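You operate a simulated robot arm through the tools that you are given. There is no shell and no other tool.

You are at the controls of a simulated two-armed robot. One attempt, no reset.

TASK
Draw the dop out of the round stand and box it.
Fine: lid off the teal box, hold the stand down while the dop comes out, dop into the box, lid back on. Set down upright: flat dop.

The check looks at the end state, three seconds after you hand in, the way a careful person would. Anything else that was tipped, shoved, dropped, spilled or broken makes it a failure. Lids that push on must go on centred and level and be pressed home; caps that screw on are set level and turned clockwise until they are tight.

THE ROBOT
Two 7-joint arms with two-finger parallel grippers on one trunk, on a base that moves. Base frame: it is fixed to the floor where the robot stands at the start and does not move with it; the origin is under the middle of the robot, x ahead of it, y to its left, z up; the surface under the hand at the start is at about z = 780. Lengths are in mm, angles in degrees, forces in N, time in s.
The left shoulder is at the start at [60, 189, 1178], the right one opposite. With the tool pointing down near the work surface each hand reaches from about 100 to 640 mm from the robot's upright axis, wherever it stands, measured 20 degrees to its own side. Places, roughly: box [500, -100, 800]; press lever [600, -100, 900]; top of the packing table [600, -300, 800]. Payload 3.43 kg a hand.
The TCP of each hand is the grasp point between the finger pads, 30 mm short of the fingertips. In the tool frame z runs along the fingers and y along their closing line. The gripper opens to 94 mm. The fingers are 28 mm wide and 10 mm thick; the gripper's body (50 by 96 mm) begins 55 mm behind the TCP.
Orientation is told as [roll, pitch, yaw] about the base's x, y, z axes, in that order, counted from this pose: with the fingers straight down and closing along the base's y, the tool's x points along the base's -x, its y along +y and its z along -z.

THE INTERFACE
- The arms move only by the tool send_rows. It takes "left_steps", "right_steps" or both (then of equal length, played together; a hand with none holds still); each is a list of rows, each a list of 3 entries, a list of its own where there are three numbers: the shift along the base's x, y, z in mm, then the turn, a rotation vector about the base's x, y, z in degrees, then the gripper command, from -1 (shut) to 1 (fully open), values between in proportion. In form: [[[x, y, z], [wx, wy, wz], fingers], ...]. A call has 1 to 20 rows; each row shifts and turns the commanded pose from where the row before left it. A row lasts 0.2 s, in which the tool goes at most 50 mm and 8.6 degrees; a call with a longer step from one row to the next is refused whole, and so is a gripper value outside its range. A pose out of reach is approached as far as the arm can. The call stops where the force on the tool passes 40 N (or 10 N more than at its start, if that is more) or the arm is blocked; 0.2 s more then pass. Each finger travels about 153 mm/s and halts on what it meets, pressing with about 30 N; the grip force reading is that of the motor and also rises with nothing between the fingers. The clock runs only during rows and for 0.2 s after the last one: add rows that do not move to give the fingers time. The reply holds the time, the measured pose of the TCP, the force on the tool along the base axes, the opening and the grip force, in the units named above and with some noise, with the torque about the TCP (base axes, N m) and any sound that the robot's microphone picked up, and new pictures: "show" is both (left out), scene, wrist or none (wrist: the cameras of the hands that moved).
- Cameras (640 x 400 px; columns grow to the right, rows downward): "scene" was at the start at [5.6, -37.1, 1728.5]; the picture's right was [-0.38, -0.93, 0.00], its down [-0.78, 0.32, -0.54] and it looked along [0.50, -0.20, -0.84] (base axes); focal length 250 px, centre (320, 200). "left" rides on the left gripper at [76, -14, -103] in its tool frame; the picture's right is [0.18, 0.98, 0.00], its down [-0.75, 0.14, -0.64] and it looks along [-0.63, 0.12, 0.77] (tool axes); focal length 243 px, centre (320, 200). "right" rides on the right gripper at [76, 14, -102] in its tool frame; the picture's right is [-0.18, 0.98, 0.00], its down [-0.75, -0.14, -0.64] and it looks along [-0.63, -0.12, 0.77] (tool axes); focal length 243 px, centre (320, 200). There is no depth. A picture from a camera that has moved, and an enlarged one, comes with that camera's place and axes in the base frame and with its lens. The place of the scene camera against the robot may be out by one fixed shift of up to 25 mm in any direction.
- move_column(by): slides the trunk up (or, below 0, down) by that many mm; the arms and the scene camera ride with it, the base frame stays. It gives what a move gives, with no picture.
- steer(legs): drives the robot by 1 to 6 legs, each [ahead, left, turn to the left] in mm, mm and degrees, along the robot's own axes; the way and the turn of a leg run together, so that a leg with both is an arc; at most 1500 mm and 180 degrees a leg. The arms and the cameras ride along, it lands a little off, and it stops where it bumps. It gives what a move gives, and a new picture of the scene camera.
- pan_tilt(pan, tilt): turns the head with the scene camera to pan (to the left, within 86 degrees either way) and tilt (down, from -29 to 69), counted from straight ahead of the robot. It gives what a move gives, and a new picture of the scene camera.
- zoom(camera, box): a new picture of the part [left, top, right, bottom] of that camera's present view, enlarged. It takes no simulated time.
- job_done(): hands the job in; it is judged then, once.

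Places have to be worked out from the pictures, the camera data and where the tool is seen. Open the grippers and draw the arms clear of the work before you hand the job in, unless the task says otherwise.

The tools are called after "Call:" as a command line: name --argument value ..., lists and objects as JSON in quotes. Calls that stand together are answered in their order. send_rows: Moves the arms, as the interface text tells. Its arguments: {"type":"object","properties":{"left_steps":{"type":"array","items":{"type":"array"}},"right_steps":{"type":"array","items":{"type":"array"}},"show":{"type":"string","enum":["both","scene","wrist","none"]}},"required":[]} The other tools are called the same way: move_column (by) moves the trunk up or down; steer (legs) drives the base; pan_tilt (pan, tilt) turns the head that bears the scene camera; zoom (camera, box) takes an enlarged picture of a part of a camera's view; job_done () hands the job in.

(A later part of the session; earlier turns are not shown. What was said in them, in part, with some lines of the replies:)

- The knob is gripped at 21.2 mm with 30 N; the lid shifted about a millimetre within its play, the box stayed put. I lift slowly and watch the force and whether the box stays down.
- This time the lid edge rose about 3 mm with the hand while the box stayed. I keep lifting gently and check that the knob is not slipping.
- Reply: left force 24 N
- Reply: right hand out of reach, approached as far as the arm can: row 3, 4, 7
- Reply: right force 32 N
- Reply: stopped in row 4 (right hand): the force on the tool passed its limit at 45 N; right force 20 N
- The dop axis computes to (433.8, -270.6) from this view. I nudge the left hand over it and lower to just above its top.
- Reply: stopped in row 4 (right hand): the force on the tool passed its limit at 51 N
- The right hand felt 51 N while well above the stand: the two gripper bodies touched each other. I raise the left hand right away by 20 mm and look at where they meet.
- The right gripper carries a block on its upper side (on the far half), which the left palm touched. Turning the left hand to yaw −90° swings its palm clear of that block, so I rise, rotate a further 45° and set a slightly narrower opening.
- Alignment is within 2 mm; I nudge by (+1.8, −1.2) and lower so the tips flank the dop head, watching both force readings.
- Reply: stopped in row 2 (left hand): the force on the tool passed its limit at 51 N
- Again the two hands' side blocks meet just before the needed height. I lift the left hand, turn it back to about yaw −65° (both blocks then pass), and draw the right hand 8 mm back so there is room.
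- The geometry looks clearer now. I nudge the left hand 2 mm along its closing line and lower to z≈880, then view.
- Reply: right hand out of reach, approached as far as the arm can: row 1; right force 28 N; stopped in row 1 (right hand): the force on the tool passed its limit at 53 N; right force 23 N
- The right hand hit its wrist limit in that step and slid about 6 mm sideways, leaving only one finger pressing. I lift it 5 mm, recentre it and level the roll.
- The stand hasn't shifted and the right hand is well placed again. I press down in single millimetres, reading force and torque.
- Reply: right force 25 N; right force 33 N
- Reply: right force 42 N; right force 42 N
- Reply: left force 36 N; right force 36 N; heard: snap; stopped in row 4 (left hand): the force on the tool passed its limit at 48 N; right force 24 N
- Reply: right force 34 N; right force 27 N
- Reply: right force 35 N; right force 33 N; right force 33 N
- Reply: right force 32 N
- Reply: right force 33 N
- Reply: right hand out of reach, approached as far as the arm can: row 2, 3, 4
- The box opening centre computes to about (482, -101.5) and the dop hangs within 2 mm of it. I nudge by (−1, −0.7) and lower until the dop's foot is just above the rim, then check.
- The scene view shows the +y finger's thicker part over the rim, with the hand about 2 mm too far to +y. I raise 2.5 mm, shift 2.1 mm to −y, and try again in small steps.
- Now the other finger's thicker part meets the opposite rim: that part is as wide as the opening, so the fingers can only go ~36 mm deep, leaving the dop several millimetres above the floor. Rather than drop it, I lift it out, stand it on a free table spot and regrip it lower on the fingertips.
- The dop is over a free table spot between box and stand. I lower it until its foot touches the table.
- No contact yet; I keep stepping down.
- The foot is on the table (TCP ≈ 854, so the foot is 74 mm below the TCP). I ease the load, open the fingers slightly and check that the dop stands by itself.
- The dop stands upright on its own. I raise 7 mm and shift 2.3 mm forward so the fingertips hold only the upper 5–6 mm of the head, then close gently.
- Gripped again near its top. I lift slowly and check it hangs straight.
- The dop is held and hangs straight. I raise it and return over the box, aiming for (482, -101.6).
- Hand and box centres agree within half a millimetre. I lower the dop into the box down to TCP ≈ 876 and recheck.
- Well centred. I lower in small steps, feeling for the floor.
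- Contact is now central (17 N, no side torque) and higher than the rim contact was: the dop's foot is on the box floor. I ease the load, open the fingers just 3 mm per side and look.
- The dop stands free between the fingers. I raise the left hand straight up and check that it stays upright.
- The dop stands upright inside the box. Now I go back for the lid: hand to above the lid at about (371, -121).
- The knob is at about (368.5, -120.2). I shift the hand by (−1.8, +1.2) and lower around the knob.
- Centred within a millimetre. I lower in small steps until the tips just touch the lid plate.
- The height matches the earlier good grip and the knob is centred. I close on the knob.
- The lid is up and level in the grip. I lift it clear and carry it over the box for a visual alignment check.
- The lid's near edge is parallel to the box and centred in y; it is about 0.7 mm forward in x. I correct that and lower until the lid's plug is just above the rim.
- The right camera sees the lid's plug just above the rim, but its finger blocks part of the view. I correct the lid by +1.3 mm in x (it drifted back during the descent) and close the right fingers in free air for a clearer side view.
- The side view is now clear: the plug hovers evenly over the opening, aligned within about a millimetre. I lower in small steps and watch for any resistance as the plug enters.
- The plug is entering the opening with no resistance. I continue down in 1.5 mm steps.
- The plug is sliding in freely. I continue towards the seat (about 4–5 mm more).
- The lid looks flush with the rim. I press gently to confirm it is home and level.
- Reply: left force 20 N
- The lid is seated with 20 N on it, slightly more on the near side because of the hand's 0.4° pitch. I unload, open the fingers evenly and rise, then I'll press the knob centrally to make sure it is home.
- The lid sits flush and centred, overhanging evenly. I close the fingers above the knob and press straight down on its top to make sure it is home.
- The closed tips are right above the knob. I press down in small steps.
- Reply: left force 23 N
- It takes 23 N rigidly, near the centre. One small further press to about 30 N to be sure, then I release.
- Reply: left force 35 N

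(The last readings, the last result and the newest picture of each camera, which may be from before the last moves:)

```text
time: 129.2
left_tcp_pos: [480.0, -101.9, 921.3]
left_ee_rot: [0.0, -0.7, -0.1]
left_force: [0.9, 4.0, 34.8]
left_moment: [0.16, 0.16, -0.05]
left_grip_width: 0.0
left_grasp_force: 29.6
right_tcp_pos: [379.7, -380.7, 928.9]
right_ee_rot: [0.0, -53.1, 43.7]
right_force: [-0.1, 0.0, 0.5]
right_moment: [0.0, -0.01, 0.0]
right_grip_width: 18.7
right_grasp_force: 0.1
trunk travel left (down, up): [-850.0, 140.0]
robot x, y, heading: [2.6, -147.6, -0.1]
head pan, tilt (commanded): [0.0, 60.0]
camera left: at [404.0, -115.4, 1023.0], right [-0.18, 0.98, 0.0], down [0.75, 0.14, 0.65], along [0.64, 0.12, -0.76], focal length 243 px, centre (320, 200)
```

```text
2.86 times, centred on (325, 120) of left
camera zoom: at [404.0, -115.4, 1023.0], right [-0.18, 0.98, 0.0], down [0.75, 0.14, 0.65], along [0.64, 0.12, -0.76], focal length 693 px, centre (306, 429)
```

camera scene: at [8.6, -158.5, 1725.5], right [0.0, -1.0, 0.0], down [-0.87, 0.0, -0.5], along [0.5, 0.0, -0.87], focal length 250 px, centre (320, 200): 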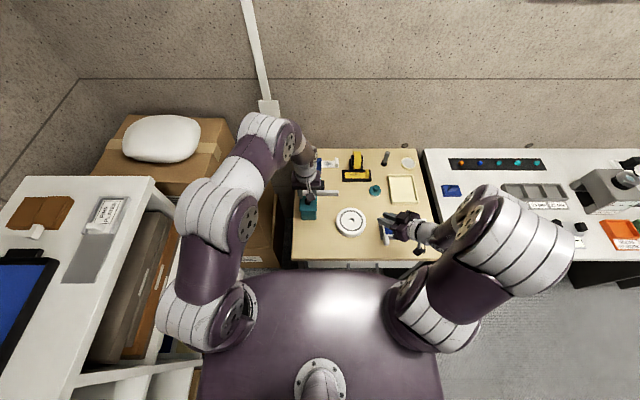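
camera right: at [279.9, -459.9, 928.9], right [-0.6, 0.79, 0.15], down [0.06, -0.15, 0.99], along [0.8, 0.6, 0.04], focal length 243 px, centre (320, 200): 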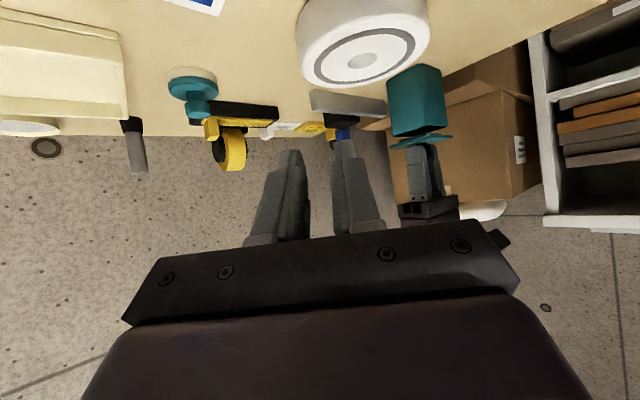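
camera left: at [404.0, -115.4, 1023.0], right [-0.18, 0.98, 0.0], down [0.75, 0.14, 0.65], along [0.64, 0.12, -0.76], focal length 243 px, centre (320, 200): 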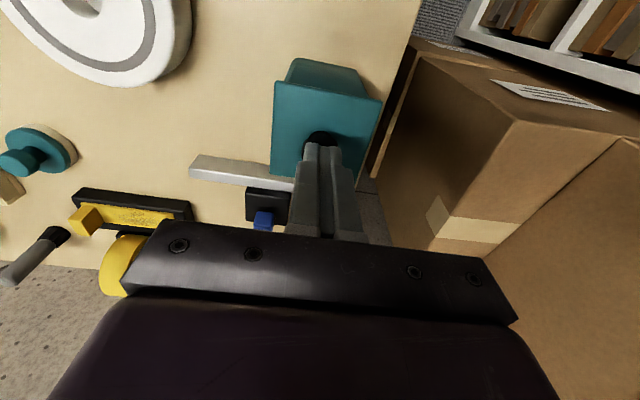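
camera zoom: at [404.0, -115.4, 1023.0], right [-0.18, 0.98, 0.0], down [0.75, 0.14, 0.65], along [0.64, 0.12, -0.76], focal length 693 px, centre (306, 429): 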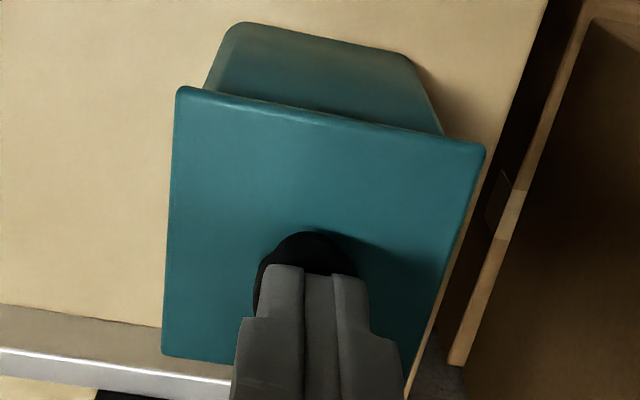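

The lid is firmly home at 35 N. I lift off the knob, open the fingers once clear and draw both arms up and back from the work.

Call:
send_rows --left_steps '[[[0, 0, 1.5], [0, 0, 0], -1], [[0, 0, 3], [0, 0, 0], -1], [[0, 0, 10], [0, 0, 0], -1], [[0, 0, 20], [0, 0, 0], -1], [[0, 0, 30], [0, 0, 0], -0.5], [[0, 0, 30], [0, 0, 0], 0], [[-10, 0, 30], [0, 0, 0], 0.5], [[-25, 0, 20], [0, 0, 0], 1], [[-30, 0, 10], [0, 0, 0], 1], [[-20, 0, 0], [0, 0, 0], 1], [[0, 0, 0], [0, 0, 0], 1]]' --show "none"

Call:
send_rows --right_steps '[[[0, 0, 20], [0, 0, 0], -0.6], [[0, -5, 30], [0, 0, 0], -0.2], [[-5, -15, 30], [0, 0, 0], 0.4], [[-10, -20, 20], [0, 0, 0], 1], [[-10, -20, 10], [0, 0, 0], 1], [[0, 0, 0], [0, 0, 0], 1]]' --show "both"

Call:
zoom --camera "scene" --box '[280, 140, 450, 270]'

Call:
zoom --camera "left" --box '[60, 0, 400, 240]'

```text
time: 131.6
left_tcp_pos: [395.4, -99.0, 1073.3]
left_ee_rot: [0.1, -0.4, -0.1]
left_force: [0.2, 0.1, -0.4]
left_moment: [-0.02, -0.02, -0.01]
left_grip_width: 93.8
left_grasp_force: 0.1
right_tcp_pos: [383.0, -381.6, 928.9]
right_ee_rot: [0.3, -53.1, 43.4]
right_force: [0.5, 0.2, -0.5]
right_moment: [-0.03, -0.01, 0.0]
right_grip_width: 18.7
right_grasp_force: 0.0
trunk travel left (down, up): [-850.0, 140.0]
robot x, y, heading: [-2.4, -147.9, 0.2]
head pan, tilt (commanded): [0.0, 60.0]
```

```text
time: 132.9
left_tcp_pos: [396.3, -98.1, 1074.6]
left_ee_rot: [0.1, -0.3, -0.1]
left_force: [-1.1, -0.1, 0.6]
left_moment: [-0.03, 0.01, -0.01]
left_grip_width: 94.0
left_grasp_force: 0.0
right_tcp_pos: [357.9, -442.7, 1035.6]
right_ee_rot: [0.2, -53.0, 43.4]
right_force: [0.2, -0.2, -0.2]
right_moment: [0.01, 0.03, -0.06]
right_grip_width: 93.8
right_grasp_force: 0.1
trunk travel left (down, up): [-850.0, 140.0]
robot x, y, heading: [2.6, -145.8, 0.0]
head pan, tilt (commanded): [0.0, 60.0]
camera scene: at [7.7, -157.4, 1725.5], right [0.0, -1.0, 0.0], down [-0.87, 0.0, -0.5], along [0.5, 0.0, -0.87], focal length 250 px, centre (320, 200)
camera right: at [254.6, -521.3, 1037.0], right [-0.6, 0.79, 0.15], down [0.06, -0.15, 0.99], along [0.8, 0.6, 0.04], focal length 243 px, centre (320, 200)
```

scene: 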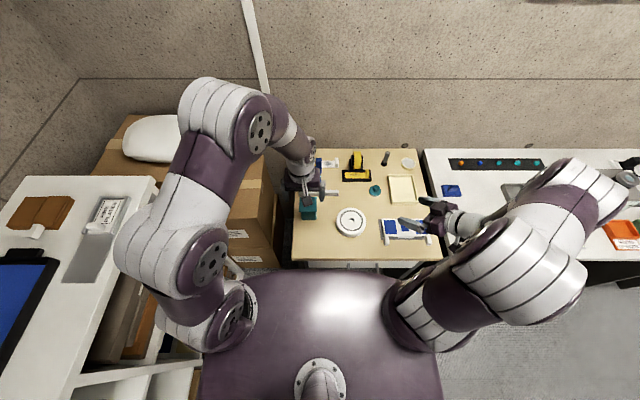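
right: 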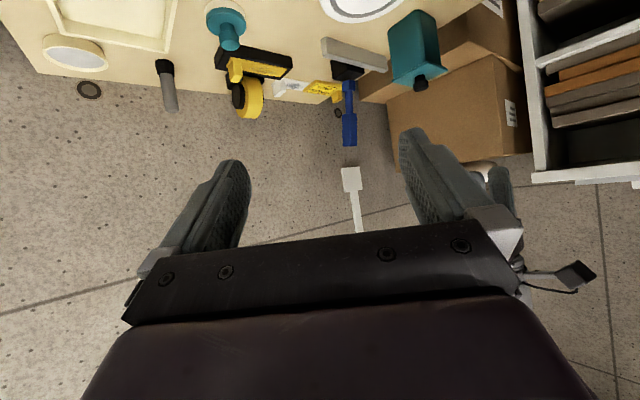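

```text
3.08 times, centred on (365, 205) of scene
camera zoom: at [7.7, -157.4, 1725.5], right [0.0, -1.0, 0.0], down [-0.87, 0.0, -0.5], along [0.5, 0.0, -0.87], focal length 769 px, centre (182, 185)
```

zoom: 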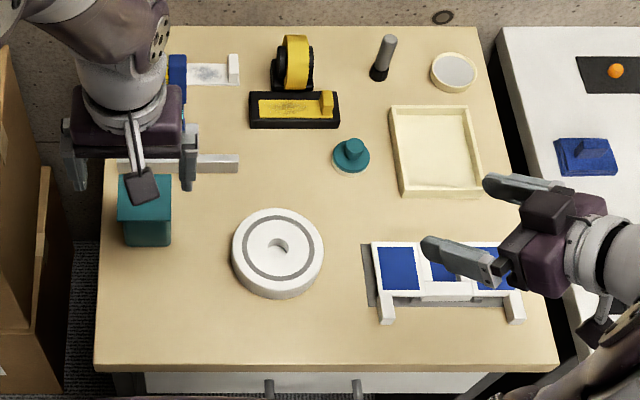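

```text
1.67 times, centred on (230, 120) of left
camera zoom: at [319.8, -112.7, 1176.3], right [-0.18, 0.98, 0.0], down [0.75, 0.14, 0.65], along [0.64, 0.12, -0.76], focal length 404 px, centre (470, 333)
```

zoom: 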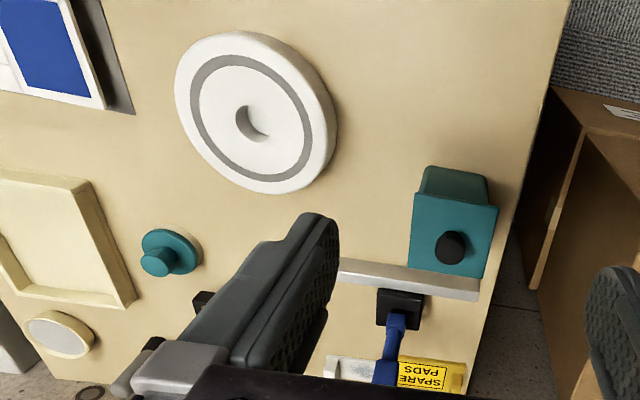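

Both arms are clear, the stand and all other items are where they were. One last close look at the lid's levelness before handing in.

Call:
zoom --camera "right" --box '[370, 0, 460, 100]'

Call:
zoom --camera "left" --box '[260, 80, 380, 180]'

Call:
zoom --camera "scene" --box '[295, 185, 335, 225]'

```text
4.00 times, centred on (415, 50) of right
camera zoom: at [254.6, -521.3, 1037.0], right [-0.6, 0.79, 0.15], down [0.06, -0.15, 0.99], along [0.8, 0.6, 0.04], focal length 970 px, centre (-60, 800)
```

zoom: 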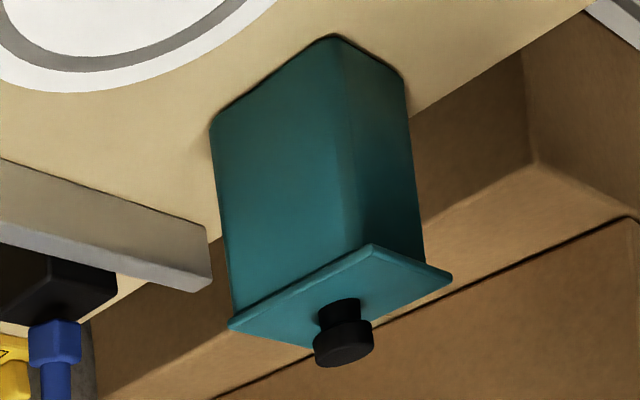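

```text
4.00 times, centred on (320, 130) of left
camera zoom: at [319.8, -112.7, 1176.3], right [-0.18, 0.98, 0.0], down [0.75, 0.14, 0.65], along [0.64, 0.12, -0.76], focal length 970 px, centre (320, 480)
```

zoom: 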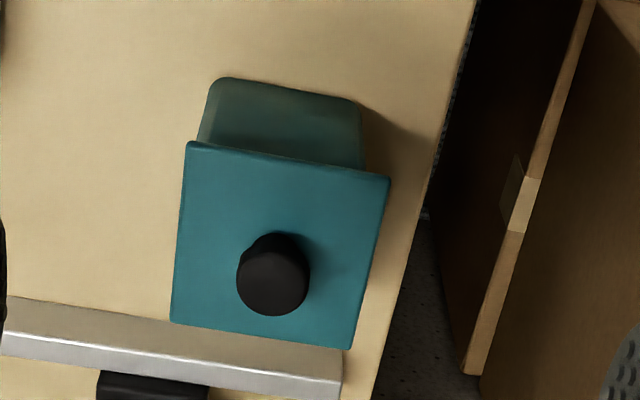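

```text
10.00 times, centred on (315, 205) of scene
camera zoom: at [7.7, -157.4, 1725.5], right [0.0, -1.0, 0.0], down [-0.87, 0.0, -0.5], along [0.5, 0.0, -0.87], focal length 2499 px, centre (370, 150)
```

zoom: 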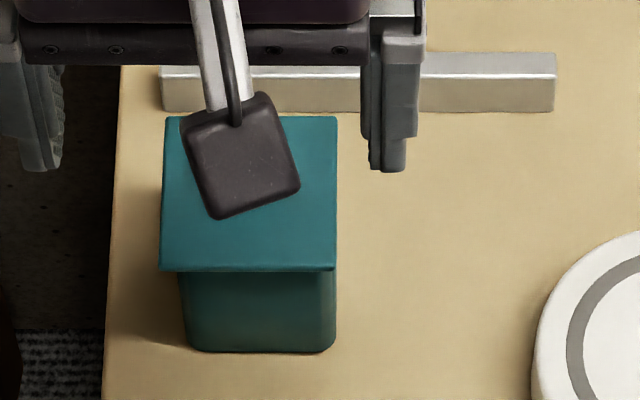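

The lid looks shifted by a couple of millimetres in this far view, so before handing in I bring the left camera back closer over the box to measure lid against box properly.

Call:
send_rows --left_steps '[[[20, -1, -10], [0, 0, 0], 1], [[30, -1, -25], [0, 0, 0], 1], [[25, -1, -30], [0, 0, 0], 1], [[8, 0, -20], [0, 0, 0], 1], [[0, 0, 0], [0, 0, 0], 1], [[0, 0, 0], [0, 0, 0], 1]]' --right_steps '[[[5, 15, -20], [0, 0, 0], 0.4], [[8, 18, -30], [0, 0, 0], 0], [[8, 18, -30], [0, 0, 0], -0.4], [[4, 10, -26], [0, 0, 0], -0.6], [[0, 0, 0], [0, 0, 0], -0.6], [[0, 0, 0], [0, 0, 0], -0.6]]' --show "both"

Call:
zoom --camera "left" --box '[250, 30, 400, 170]'

Call:
zoom --camera "right" --box '[380, 60, 480, 160]'

Call:
zoom --camera "scene" --box '[290, 175, 340, 225]'

```text
time: 134.3
left_tcp_pos: [478.2, -102.7, 987.7]
left_ee_rot: [0.1, -0.4, -0.1]
left_force: [0.5, 0.0, 0.0]
left_moment: [0.02, -0.03, 0.0]
left_grip_width: 94.2
left_grasp_force: 0.1
right_tcp_pos: [384.4, -382.2, 927.3]
right_ee_rot: [0.2, -53.1, 43.4]
right_force: [0.2, 0.6, -0.6]
right_moment: [0.03, -0.04, 0.0]
right_grip_width: 19.0
right_grasp_force: 0.0
trunk travel left (down, up): [-850.0, 140.0]
robot x, y, heading: [-0.9, -147.1, 0.4]
head pan, tilt (commanded): [0.0, 60.0]
camera scene: at [8.5, -158.5, 1725.5], right [0.0, -1.0, 0.0], down [-0.87, 0.0, -0.5], along [0.5, 0.0, -0.87], focal length 250 px, centre (320, 200)
camera right: at [281.5, -460.7, 929.1], right [-0.6, 0.79, 0.15], down [0.06, -0.15, 0.99], along [0.8, 0.6, 0.04], focal length 243 px, centre (320, 200)
camera left: at [402.4, -117.6, 1089.8], right [-0.18, 0.98, 0.0], down [0.75, 0.14, 0.65], along [0.64, 0.12, -0.76], focal length 243 px, centre (320, 200)
```

scene: 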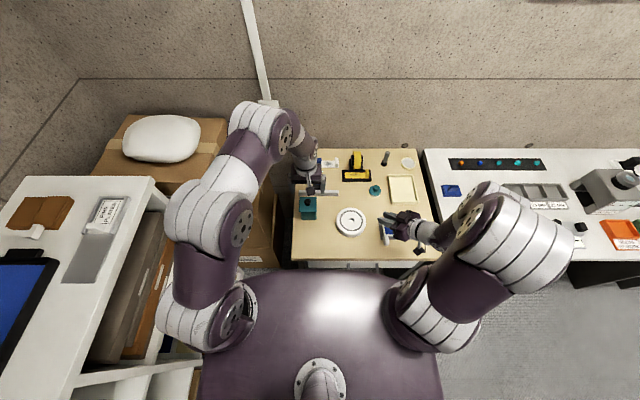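
right: 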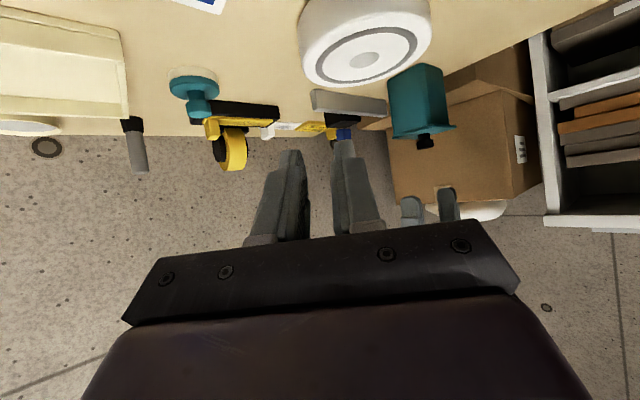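
left: 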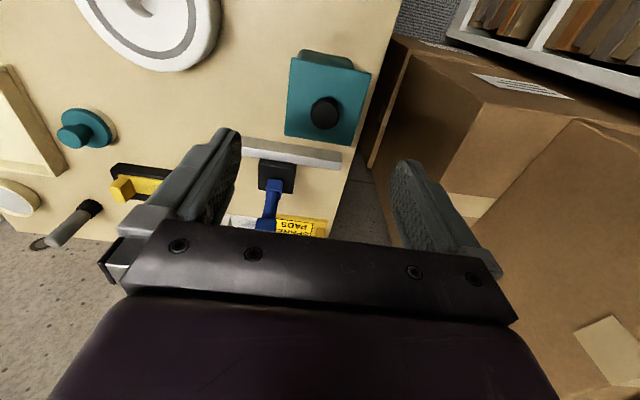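

```text
2.86 times, centred on (325, 100) of left
camera zoom: at [402.4, -117.6, 1089.8], right [-0.18, 0.98, 0.0], down [0.75, 0.14, 0.65], along [0.64, 0.12, -0.76], focal length 693 px, centre (306, 486)
```

zoom: 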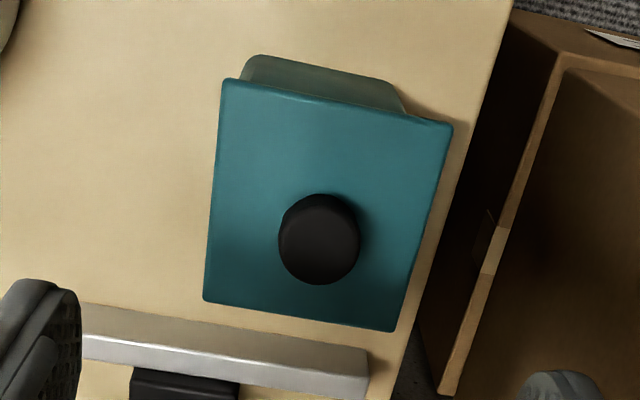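

```text
4.00 times, centred on (430, 110) of right
camera zoom: at [281.5, -460.7, 929.1], right [-0.6, 0.79, 0.15], down [0.06, -0.15, 0.99], along [0.8, 0.6, 0.04], focal length 970 px, centre (-120, 560)
```

zoom: 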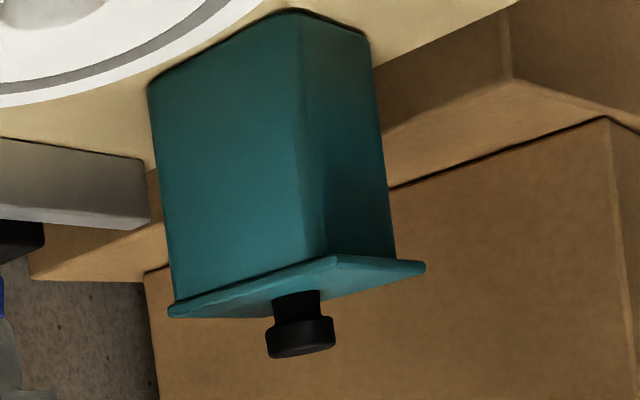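

```text
8.00 times, centred on (315, 200) of scene
camera zoom: at [8.5, -158.5, 1725.5], right [0.0, -1.0, 0.0], down [-0.87, 0.0, -0.5], along [0.5, 0.0, -0.87], focal length 1999 px, centre (360, 200)
```

zoom: 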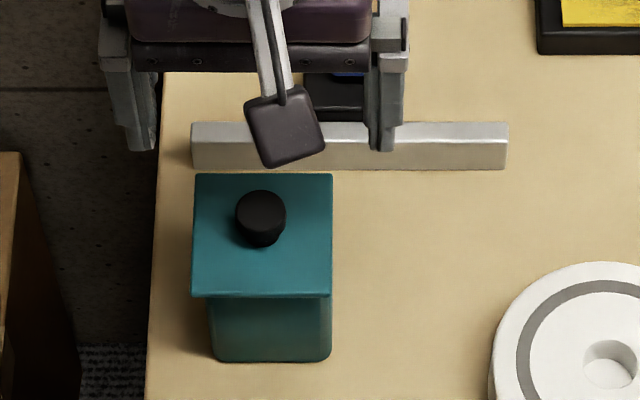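

The lid slid about 3 mm towards the robot and 1.5 mm sideways during my final press: it is a loose plug with play, and right after release it had been perfectly centred. I go back to regrip the knob and recentre it.

Call:
send_rows --left_steps '[[[0, 2, -10], [0, 0, 0], 0.5], [[0, 2, -20], [0, 0, 0], 0], [[0, 0, -20], [0, 0, 0], -0.2], [[0, 0, -12], [0, 0, 0], -0.2], [[0, 0, 0], [0, 0, 0], -0.2], [[0, 0, 0], [0, 0, 0], -0.2]]' --show "wrist"

Call:
zoom --camera "left" --box '[250, 50, 400, 190]'

```text
time: 135.8
left_tcp_pos: [479.6, -100.2, 926.0]
left_ee_rot: [0.1, -0.2, -0.1]
left_force: [1.3, 0.1, -0.4]
left_moment: [-0.03, 0.05, -0.02]
left_grip_width: 37.6
left_grasp_force: 0.1
right_tcp_pos: [384.0, -382.8, 928.5]
right_ee_rot: [0.3, -53.1, 43.4]
right_force: [0.1, 0.8, 0.8]
right_moment: [0.0, -0.04, 0.02]
right_grip_width: 18.8
right_grasp_force: 0.0
trunk travel left (down, up): [-850.0, 140.0]
robot x, y, heading: [0.4, -146.5, 0.1]
head pan, tilt (commanded): [0.0, 60.0]
camera left: at [403.5, -113.5, 1027.3], right [-0.18, 0.98, 0.0], down [0.75, 0.14, 0.65], along [0.64, 0.12, -0.76], focal length 243 px, centre (320, 200)
```

left: 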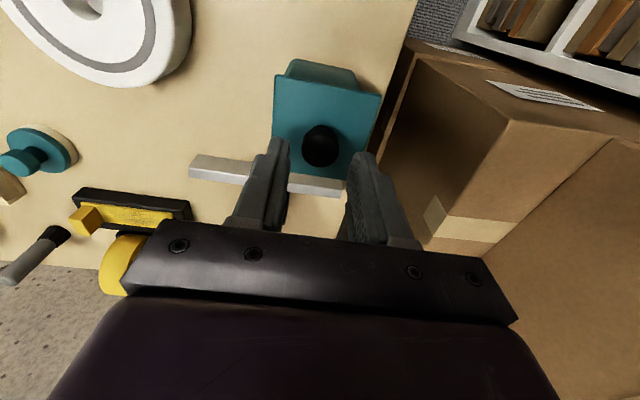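

```text
2.86 times, centred on (325, 120) of left
camera zoom: at [403.5, -113.5, 1027.3], right [-0.18, 0.98, 0.0], down [0.75, 0.14, 0.65], along [0.64, 0.12, -0.76], focal length 693 px, centre (306, 429)
```

zoom: 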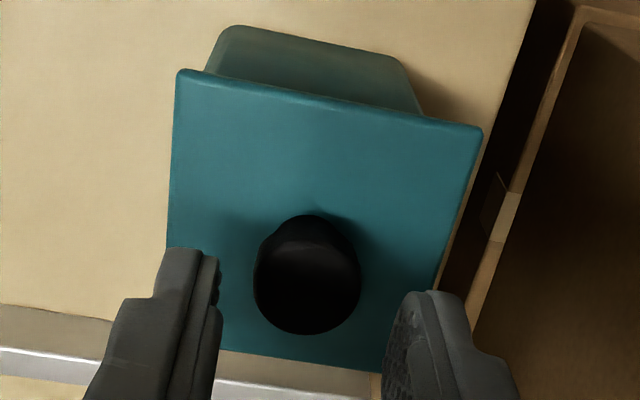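

The knob is centred between the fingers. By comparison with the well-centred state, the lid needs to go +3.9 mm in x and −1.4 mm in y. I lower to the grip height.

Call:
send_rows --left_steps '[[[0, 0, -8], [0, 0, 0], -0.2], [[0, 0, -8], [0, 0, 0], -0.2], [[0, 0, -4.5], [0, 0, 0], -0.2], [[0, 0, -2], [0, 0, 0], -0.2], [[0, 0, 0], [0, 0, 0], -0.2]]' --show "wrist"

Call:
zoom --camera "left" --box '[250, 50, 400, 190]'

```text
time: 136.9
left_tcp_pos: [479.4, -99.9, 901.3]
left_ee_rot: [0.1, -0.3, 0.0]
left_force: [-0.2, 0.4, -0.2]
left_moment: [-0.02, -0.01, 0.01]
left_grip_width: 37.5
left_grasp_force: 0.1
right_tcp_pos: [384.3, -382.2, 929.0]
right_ee_rot: [0.3, -53.1, 43.4]
right_force: [0.5, 0.2, -0.6]
right_moment: [0.01, -0.03, 0.0]
right_grip_width: 18.9
right_grasp_force: 0.0
trunk travel left (down, up): [-850.0, 140.0]
robot x, y, heading: [-1.5, -151.3, 0.2]
head pan, tilt (commanded): [0.0, 60.0]
camera left: at [403.0, -113.5, 1004.7], right [-0.18, 0.98, 0.0], down [0.75, 0.14, 0.65], along [0.64, 0.12, -0.76], focal length 243 px, centre (320, 200)
```

left: 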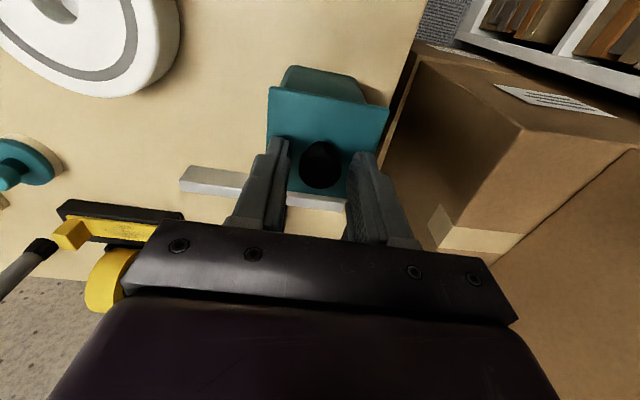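

```text
2.86 times, centred on (325, 120) of left
camera zoom: at [403.0, -113.5, 1004.7], right [-0.18, 0.98, 0.0], down [0.75, 0.14, 0.65], along [0.64, 0.12, -0.76], focal length 693 px, centre (306, 429)
```

zoom: 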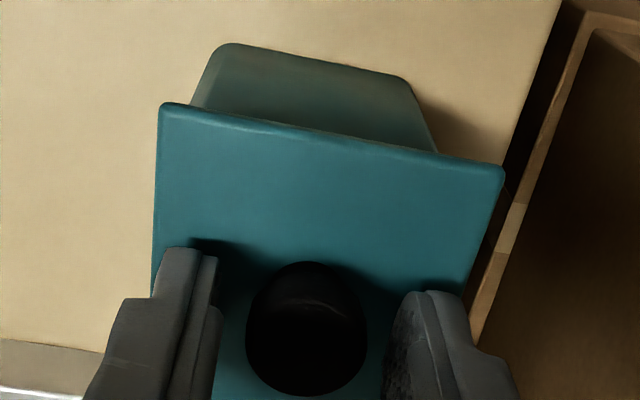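

Height and centring are right for a grip. I lower a touch more, close on the knob and lift just 2 mm.

Call:
send_rows --left_steps '[[[0, 0, -0.6], [0, 0, 0], -0.3], [[0, 0, 0], [0, 0, 0], -0.4], [[0, 0, 0], [0, 0, 0], -0.46], [[0, 0, 0], [0, 0, 0], -0.5], [[0, 0, 0], [0, 0, 0], -0.54], [[0, 0, 0], [0, 0, 0], -0.6], [[0, 0, 0], [0, 0, 0], -1], [[0, 0, 0], [0, 0, 0], -1]]' --show "none"

Call:
send_rows --left_steps '[[[0, 0, 1], [0, 0, 0], -1], [[0, 0, 1], [0, 0, 0], -1], [[0, 0, 0.5], [0, 0, 0], -1], [[0, 0, 0], [0, 0, 0], -1]]' --show "wrist"

Call:
zoom --camera "left" --box '[250, 50, 400, 190]'

Call:
zoom --camera "right" --box '[380, 80, 480, 160]'

Call:
zoom --camera "scene" --box '[290, 175, 340, 225]'

```text
time: 138.8
left_tcp_pos: [478.7, -100.3, 902.1]
left_ee_rot: [0.0, -0.3, -0.1]
left_force: [1.2, 0.3, 0.2]
left_moment: [-0.02, -0.01, -0.01]
left_grip_width: 21.1
left_grasp_force: 29.9
right_tcp_pos: [385.2, -382.3, 928.7]
right_ee_rot: [0.3, -53.1, 43.3]
right_force: [0.9, 0.0, -0.4]
right_moment: [0.02, -0.01, 0.03]
right_grip_width: 18.6
right_grasp_force: 0.0
trunk travel left (down, up): [-850.0, 140.0]
robot x, y, heading: [-2.0, -149.0, -0.1]
head pan, tilt (commanded): [0.0, 60.0]
```

```text
time: 139.8
left_tcp_pos: [479.6, -100.4, 906.7]
left_ee_rot: [0.1, -0.3, -0.1]
left_force: [0.1, -0.2, 0.7]
left_moment: [-0.01, 0.03, 0.01]
left_grip_width: 21.4
left_grasp_force: 30.1
right_tcp_pos: [385.2, -383.2, 928.8]
right_ee_rot: [0.2, -53.1, 43.4]
right_force: [0.2, 0.2, -0.8]
right_moment: [-0.03, 0.01, 0.01]
right_grip_width: 18.8
right_grasp_force: 0.1
trunk travel left (down, up): [-850.0, 140.0]
robot x, y, heading: [1.2, -150.4, 0.1]
head pan, tilt (commanded): [0.0, 60.0]
camera left: at [403.6, -113.7, 1008.5], right [-0.18, 0.98, 0.0], down [0.75, 0.14, 0.65], along [0.64, 0.12, -0.76], focal length 243 px, centre (320, 200)
```

left: 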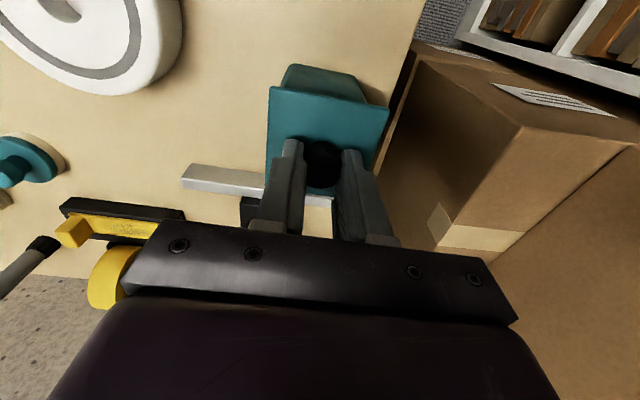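

```text
2.86 times, centred on (325, 120) of left
camera zoom: at [403.6, -113.7, 1008.5], right [-0.18, 0.98, 0.0], down [0.75, 0.14, 0.65], along [0.64, 0.12, -0.76], focal length 693 px, centre (306, 429)
```

zoom: 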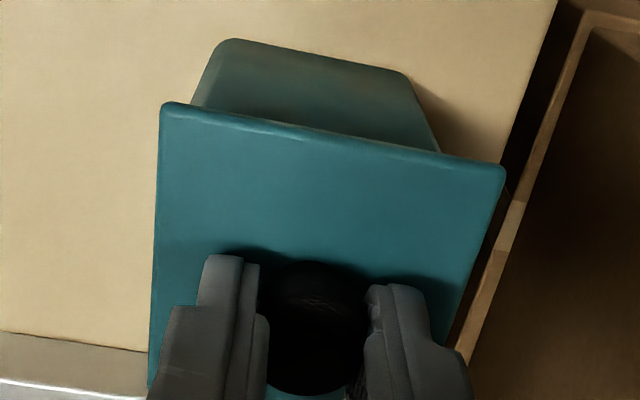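

```text
5.00 times, centred on (430, 120) of right
camera zoom: at [281.4, -460.8, 929.3], right [-0.6, 0.79, 0.15], down [0.06, -0.15, 0.99], along [0.8, 0.6, 0.04], focal length 1213 px, centre (-230, 600)
```

zoom: 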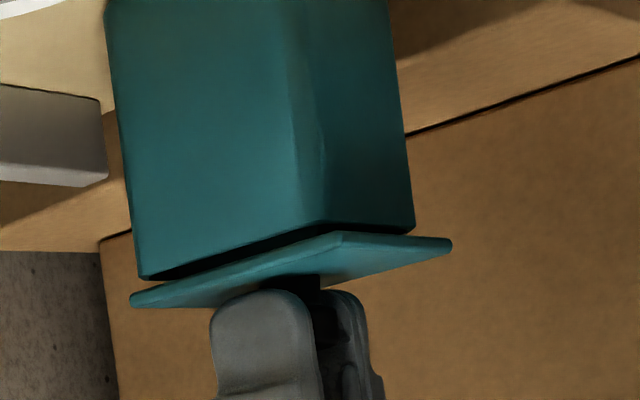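

```text
8.00 times, centred on (315, 200) of scene
camera zoom: at [8.3, -158.5, 1725.5], right [0.0, -1.0, 0.0], down [-0.87, 0.0, -0.5], along [0.5, 0.0, -0.87], focal length 1999 px, centre (360, 200)
```

zoom: 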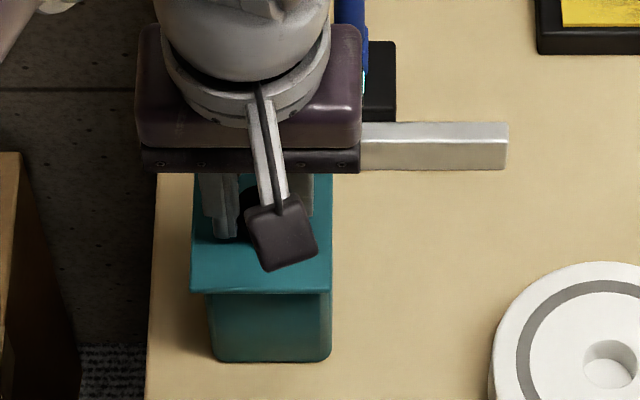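

The lid is lifted 3–4 mm with the plug still inside. I shift it (+3.7, −1.3) mm and verify against the box before lowering.

Call:
send_rows --left_steps '[[[1.3, -0.5, 0], [0, 0, 0], -1], [[1.3, -0.4, 0], [0, 0, 0], -1], [[1.1, -0.4, 0], [0, 0, 0], -1], [[0, 0, 0], [0, 0, 0], -1], [[0, 0, 0], [0, 0, 0], -1]]' --show "wrist"

Call:
zoom --camera "left" --box '[250, 50, 400, 190]'

Call:
zoom --camera "right" --box '[380, 80, 480, 160]'

Call:
zoom --camera "scene" --box '[290, 175, 340, 225]'

```text
time: 140.9
left_tcp_pos: [483.2, -100.6, 905.7]
left_ee_rot: [0.1, -0.4, -0.1]
left_force: [-0.4, 0.3, -0.1]
left_moment: [0.02, 0.0, 0.0]
left_grip_width: 21.3
left_grasp_force: 29.9
right_tcp_pos: [382.9, -382.5, 928.9]
right_ee_rot: [0.3, -53.1, 43.4]
right_force: [0.0, -0.4, 0.6]
right_moment: [-0.01, 0.01, 0.0]
right_grip_width: 19.0
right_grasp_force: 0.1
trunk travel left (down, up): [-850.0, 140.0]
robot x, y, heading: [1.5, -145.4, 0.1]
head pan, tilt (commanded): [0.0, 60.0]
camera left: at [407.3, -114.5, 1008.3], right [-0.18, 0.98, 0.0], down [0.75, 0.14, 0.65], along [0.64, 0.12, -0.76], focal length 243 px, centre (320, 200)
```

left: 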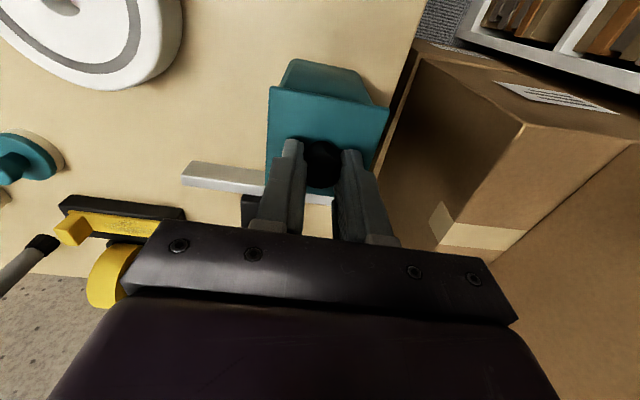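

```text
2.86 times, centred on (325, 120) of left
camera zoom: at [407.3, -114.5, 1008.3], right [-0.18, 0.98, 0.0], down [0.75, 0.14, 0.65], along [0.64, 0.12, -0.76], focal length 693 px, centre (306, 429)
```

zoom: 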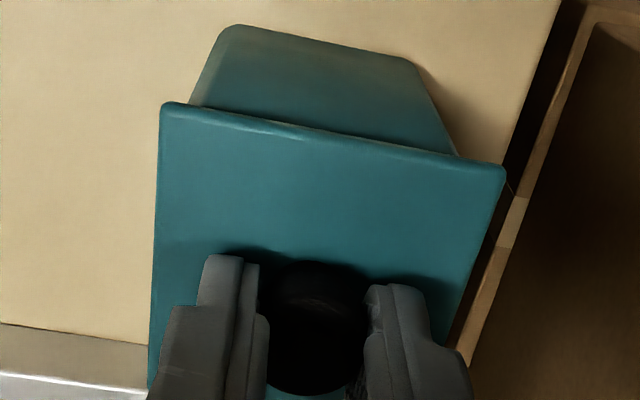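

```text
5.00 times, centred on (430, 120) of right
camera zoom: at [281.4, -460.8, 929.3], right [-0.6, 0.79, 0.15], down [0.06, -0.15, 0.99], along [0.8, 0.6, 0.04], focal length 1213 px, centre (-230, 600)
```

zoom: 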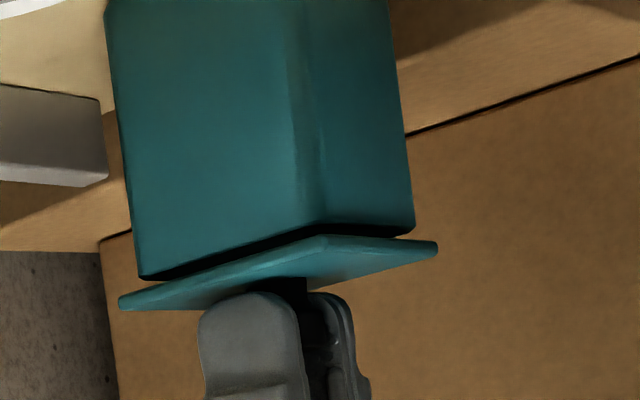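

```text
8.00 times, centred on (315, 200) of scene
camera zoom: at [8.4, -158.5, 1725.5], right [0.0, -1.0, 0.0], down [-0.87, 0.0, -0.5], along [0.5, 0.0, -0.87], focal length 1999 px, centre (360, 200)
```

zoom: 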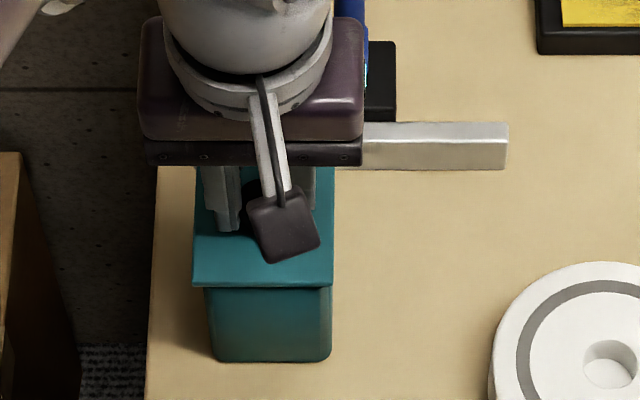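

All three views now agree with the centred state; I add −0.4 mm in y and lower the lid gently to its seat.

Call:
send_rows --left_steps '[[[0, -0.4, -1], [0, 0, 0], -1], [[0, 0, -1.3], [0, 0, 0], -1], [[0, 0, -1], [0, 0, 0], -1], [[0, 0, 0], [0, 0, 0], -1]]' --show "none"

Call:
send_rows --left_steps '[[[0, 0, -0.8], [0, 0, 0], -1]]' --show "none"

Call:
send_rows --left_steps '[[[0, 0, -0.7], [0, 0, 0], -1]]' --show "wrist"

Call:
zoom --camera "right" --box '[380, 80, 480, 160]'

```text
time: 141.9
left_tcp_pos: [483.3, -101.7, 901.3]
left_ee_rot: [0.1, -0.3, -0.1]
left_force: [-0.2, -0.6, 6.6]
left_moment: [-0.01, 0.23, 0.01]
left_grip_width: 21.4
left_grasp_force: 29.9
right_tcp_pos: [383.3, -382.8, 928.9]
right_ee_rot: [0.2, -53.2, 43.3]
right_force: [1.0, 0.4, -0.3]
right_moment: [-0.03, 0.02, 0.05]
right_grip_width: 18.7
right_grasp_force: 0.1
trunk travel left (down, up): [-850.0, 140.0]
robot x, y, heading: [2.5, -148.3, -0.2]
head pan, tilt (commanded): [0.0, 60.0]
```

```text
time: 142.3
left_tcp_pos: [482.9, -102.4, 901.9]
left_ee_rot: [0.2, -0.5, -0.1]
left_force: [0.8, -0.9, 12.4]
left_moment: [0.02, 0.29, -0.03]
left_grip_width: 21.2
left_grasp_force: 29.7
right_tcp_pos: [382.0, -383.2, 929.4]
right_ee_rot: [0.3, -53.1, 43.5]
right_force: [0.0, 0.1, -0.8]
right_moment: [0.0, 0.0, 0.0]
right_grip_width: 18.9
right_grasp_force: 0.1
trunk travel left (down, up): [-850.0, 140.0]
robot x, y, heading: [-0.3, -150.2, 0.4]
head pan, tilt (commanded): [0.0, 60.0]
```

```text
time: 142.8
left_tcp_pos: [481.8, -101.8, 902.8]
left_ee_rot: [0.0, -0.6, -0.1]
left_force: [2.2, 1.9, 22.0]
left_moment: [0.01, 0.34, 0.02]
left_grip_width: 21.4
left_grasp_force: 29.9
right_tcp_pos: [382.9, -382.2, 928.9]
right_ee_rot: [0.2, -53.1, 43.6]
right_force: [0.3, -0.6, -0.4]
right_moment: [0.01, -0.05, -0.01]
right_grip_width: 18.9
right_grasp_force: 0.2
trunk travel left (down, up): [-850.0, 140.0]
robot x, y, heading: [1.2, -147.1, -0.0]
head pan, tilt (commanded): [0.0, 60.0]
camera left: at [406.8, -115.3, 1004.4], right [-0.18, 0.98, 0.0], down [0.75, 0.14, 0.65], along [0.64, 0.12, -0.76], focal length 243 px, centre (320, 200)
```

left: 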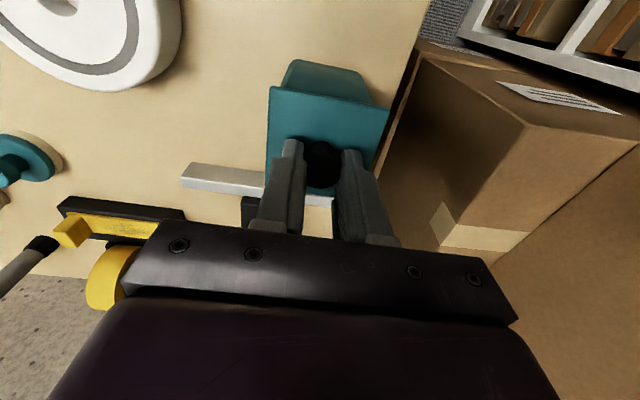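

```text
5.00 times, centred on (430, 120) of right
camera zoom: at [280.3, -460.7, 930.0], right [-0.6, 0.79, 0.15], down [0.05, -0.15, 0.99], along [0.8, 0.6, 0.04], focal length 1213 px, centre (-230, 600)
```

zoom: 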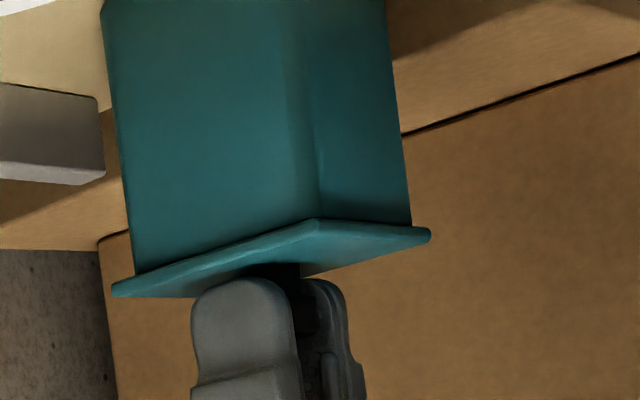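

Seated and pressed at 22 N with the knob still gripped. I unload, open slowly, and rise straight up without touching it again.

Call:
send_rows --left_steps '[[[0, 0, 0.7], [0, 0, 0], -1], [[0, 0, 0.7], [0, 0, 0], -1], [[0, 0, 0], [0, 0, 0], -1], [[0, 0, 0], [0, 0, 0], -0.56], [[0, 0, 0], [0, 0, 0], -0.53], [[0, 0, 0], [0, 0, 0], -0.5], [[0, 0, 0], [0, 0, 0], -0.45], [[0, 0, 0], [0, 0, 0], -0.38], [[0, 0, 0], [0, 0, 0], -0.3], [[0, 0, 0], [0, 0, 0], -0.2], [[0, 0, 0], [0, 0, 0], -0.2], [[0, 0, 5], [0, 0, 0], -0.2], [[0, 0, 10], [0, 0, 0], -0.2], [[0, 0, 15], [0, 0, 0], -0.2], [[0, 0, 15], [0, 0, 0], -0.2], [[0, 0, 20], [0, 0, 0], -0.2], [[0, 0, 20], [0, 0, 0], -0.2], [[0, 0, 0], [0, 0, 0], -0.2]]' --show "both"

Call:
zoom --camera "right" --box '[380, 60, 480, 160]'

Call:
zoom --camera "left" --box '[250, 30, 400, 170]'

Call:
zoom --camera "scene" --box '[290, 175, 340, 225]'

```text
time: 146.6
left_tcp_pos: [481.6, -100.9, 988.7]
left_ee_rot: [0.2, -0.3, -0.1]
left_force: [-0.6, -0.6, 0.8]
left_moment: [0.02, 0.02, 0.01]
left_grip_width: 37.8
left_grasp_force: 0.0
right_tcp_pos: [384.0, -382.9, 928.2]
right_ee_rot: [0.3, -53.1, 43.4]
right_force: [0.1, -0.4, 0.6]
right_moment: [0.01, 0.0, -0.02]
right_grip_width: 18.6
right_grasp_force: 0.2
trunk travel left (down, up): [-850.0, 140.0]
robot x, y, heading: [3.0, -147.3, 0.0]
head pan, tilt (commanded): [0.0, 60.0]
camera scene: at [8.7, -158.5, 1725.5], right [0.0, -1.0, 0.0], down [-0.87, 0.0, -0.5], along [0.5, 0.0, -0.87], focal length 250 px, centre (320, 200)
camera left: at [407.2, -114.4, 1091.0], right [-0.18, 0.98, 0.0], down [0.75, 0.14, 0.65], along [0.64, 0.12, -0.76], focal length 243 px, centre (320, 200)
```

scene: 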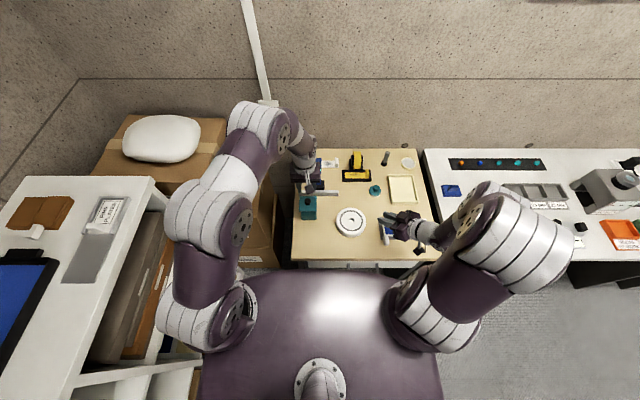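
left: 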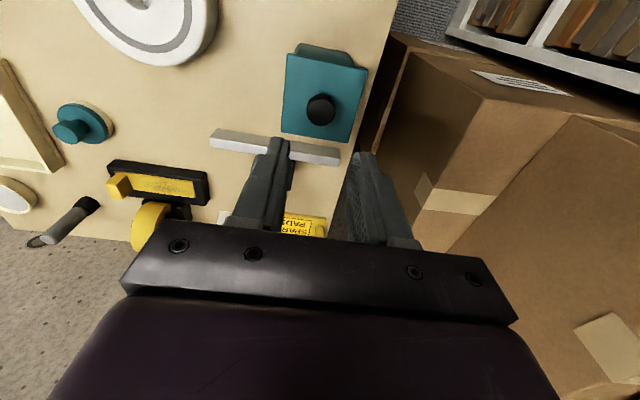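

```text
4.00 times, centred on (430, 110) of right
camera zoom: at [281.6, -460.8, 929.2], right [-0.6, 0.79, 0.15], down [0.06, -0.15, 0.99], along [0.8, 0.6, 0.04], focal length 970 px, centre (-120, 560)
```

zoom: 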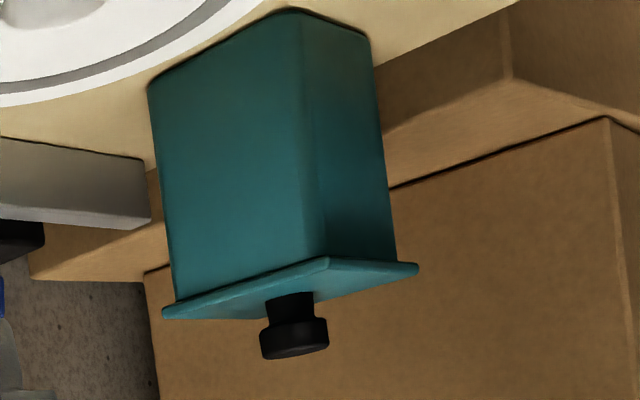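

```text
2.86 times, centred on (325, 100) of left
camera zoom: at [407.2, -114.4, 1091.0], right [-0.18, 0.98, 0.0], down [0.75, 0.14, 0.65], along [0.64, 0.12, -0.76], focal length 693 px, centre (306, 486)
```

zoom: 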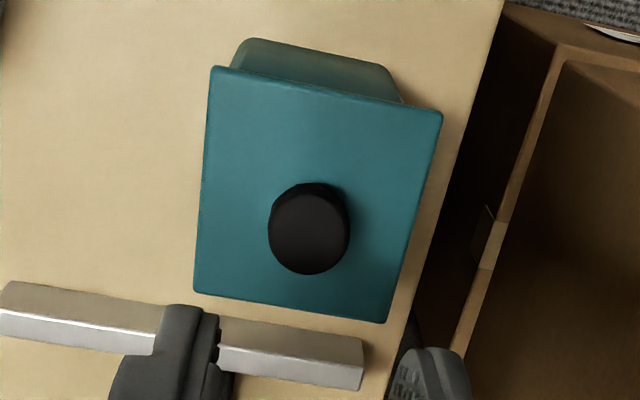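

```text
8.00 times, centred on (315, 200) of scene
camera zoom: at [8.7, -158.5, 1725.5], right [0.0, -1.0, 0.0], down [-0.87, 0.0, -0.5], along [0.5, 0.0, -0.87], focal length 1999 px, centre (360, 200)
```

zoom: 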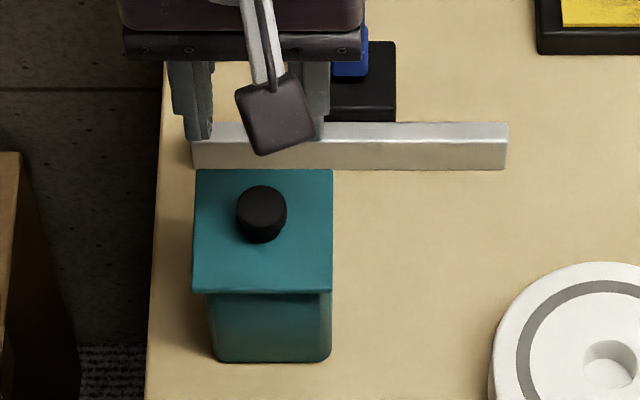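

The lid now sits flush and within about a millimetre of its original centred position, and the box has not moved. I withdraw both arms well clear and open the grippers.

Call:
send_rows --left_steps '[[[0, 0, 20], [0, 0, 0], 0], [[0, 0, 30], [0, 0, 0], 0.5], [[-15, 5, 30], [0, 0, 0], 1], [[-30, 10, 20], [0, 0, 0], 1], [[-30, 10, 10], [0, 0, 0], 1], [[-20, 5, 0], [0, 0, 0], 1], [[0, 0, 0], [0, 0, 0], 1], [[0, 0, 0], [0, 0, 0], 1]]' --right_steps '[[[0, 0, 20], [0, 0, 0], -0.6], [[0, -5, 30], [0, 0, 0], -0.2], [[-5, -15, 30], [0, 0, 0], 0.4], [[-10, -20, 20], [0, 0, 0], 1], [[-10, -20, 10], [0, 0, 0], 1], [[0, 0, 0], [0, 0, 0], 1], [[0, 0, 0], [0, 0, 0], 1], [[0, 0, 0], [0, 0, 0], 1]]' --show "both"

Call:
zoom --camera "scene" --box '[280, 140, 450, 270]'

Call:
zoom --camera "scene" --box '[290, 175, 340, 225]'

```text
time: 148.3
left_tcp_pos: [384.6, -72.1, 1094.4]
left_ee_rot: [0.1, -0.3, -0.1]
left_force: [-0.4, -0.4, 0.0]
left_moment: [0.03, -0.02, -0.01]
left_grip_width: 94.1
left_grasp_force: 0.0
right_tcp_pos: [359.1, -440.2, 1040.2]
right_ee_rot: [0.3, -53.1, 43.3]
right_force: [0.1, 1.0, 0.3]
right_moment: [0.01, -0.04, -0.02]
right_grip_width: 94.0
right_grasp_force: 0.1
trunk travel left (down, up): [-850.0, 140.0]
robot x, y, heading: [1.4, -148.8, 0.2]
head pan, tilt (commanded): [0.0, 60.0]
camera scene: at [8.5, -159.2, 1725.5], right [0.0, -1.0, 0.0], down [-0.87, 0.0, -0.5], along [0.5, 0.0, -0.87], focal length 250 px, centre (320, 200)
camera right: at [256.0, -519.0, 1041.1], right [-0.6, 0.79, 0.15], down [0.06, -0.15, 0.99], along [0.8, 0.6, 0.04], focal length 243 px, centre (320, 200)
camera left: at [309.5, -86.1, 1196.9], right [-0.18, 0.98, 0.0], down [0.75, 0.14, 0.65], along [0.64, 0.12, -0.76], focal length 243 px, centre (320, 200)
```

scene: 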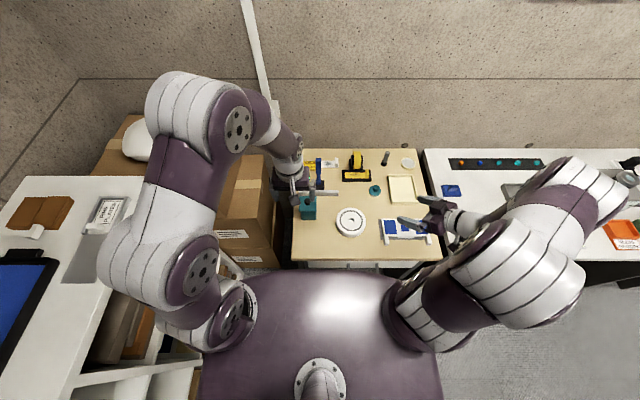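
right: 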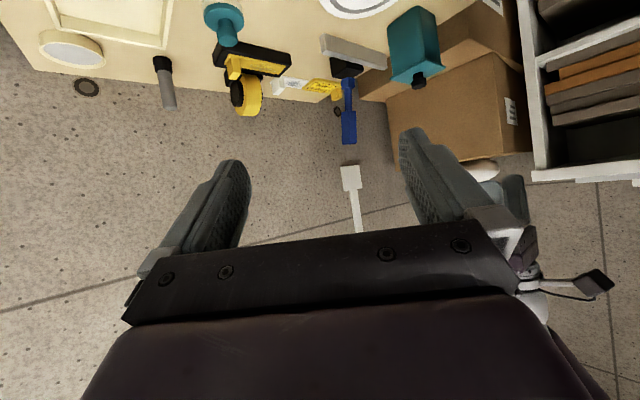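
left: 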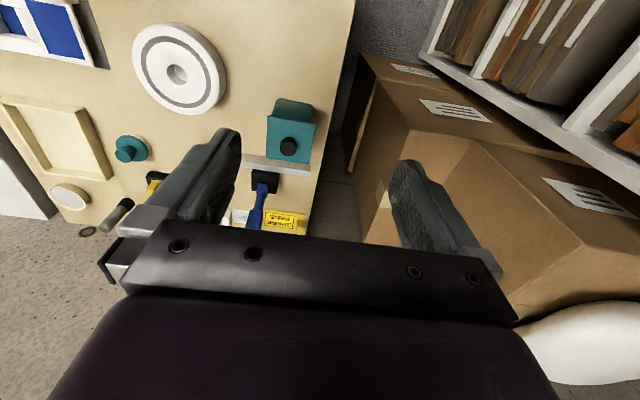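

```text
3.08 times, centred on (365, 205) of scene
camera zoom: at [8.5, -159.2, 1725.5], right [0.0, -1.0, 0.0], down [-0.87, 0.0, -0.5], along [0.5, 0.0, -0.87], focal length 769 px, centre (182, 185)
```

zoom: 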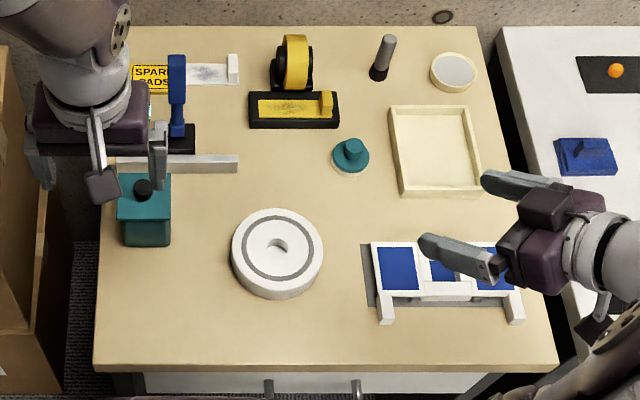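

```text
8.00 times, centred on (315, 200) of scene
camera zoom: at [8.5, -159.2, 1725.5], right [0.0, -1.0, 0.0], down [-0.87, 0.0, -0.5], along [0.5, 0.0, -0.87], focal length 1999 px, centre (360, 200)
```

zoom: 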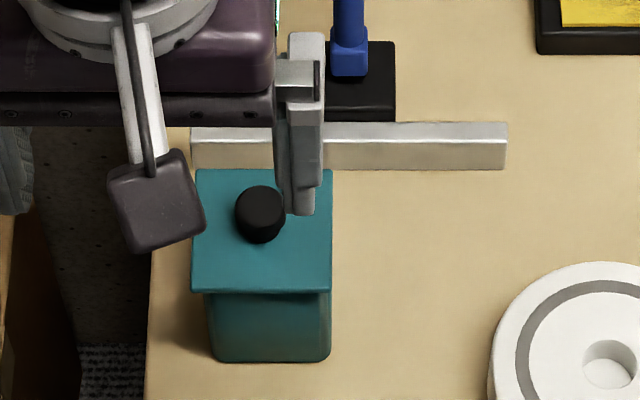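

The lid is on, level and seated, the dop stands upright in the closed box, and the stand and everything else are in place. Both hands are open and clear, so I hand the job in.

Call:
job_done

```text
The job is handed in.
```

The job is handed in. When I last saw it, the dop was standing upright in the teal box, and the lid is now on and level. The stand, the box and the other items were where they started. Both grippers are open and clear of the work.

- **Drawing the dop:** the right hand held the stand down at about 30 N while the left hand pulled. I heard a snap as the left fingers closed on the dop, while the two hands were pushing against each other. After that the dop lifted out with almost no force, and neither it nor the stand looked damaged. I took the snap to be its seat letting go, but I can't be certain.
- **Placing the dop:** the fingers are too thick to go all the way into the box. I stood the dop on the table, gripped it higher up, and then set it on the box floor without dropping it.
- **Lid:** it fits loosely, with a few millimetres of play. My final press slid it about 4 mm off centre, so I gripped it again and recentred it. It was then pressed down to the rim at 22 N and ended within about 1.5 mm of where it sat at the start. I did not look inside again after closing it.
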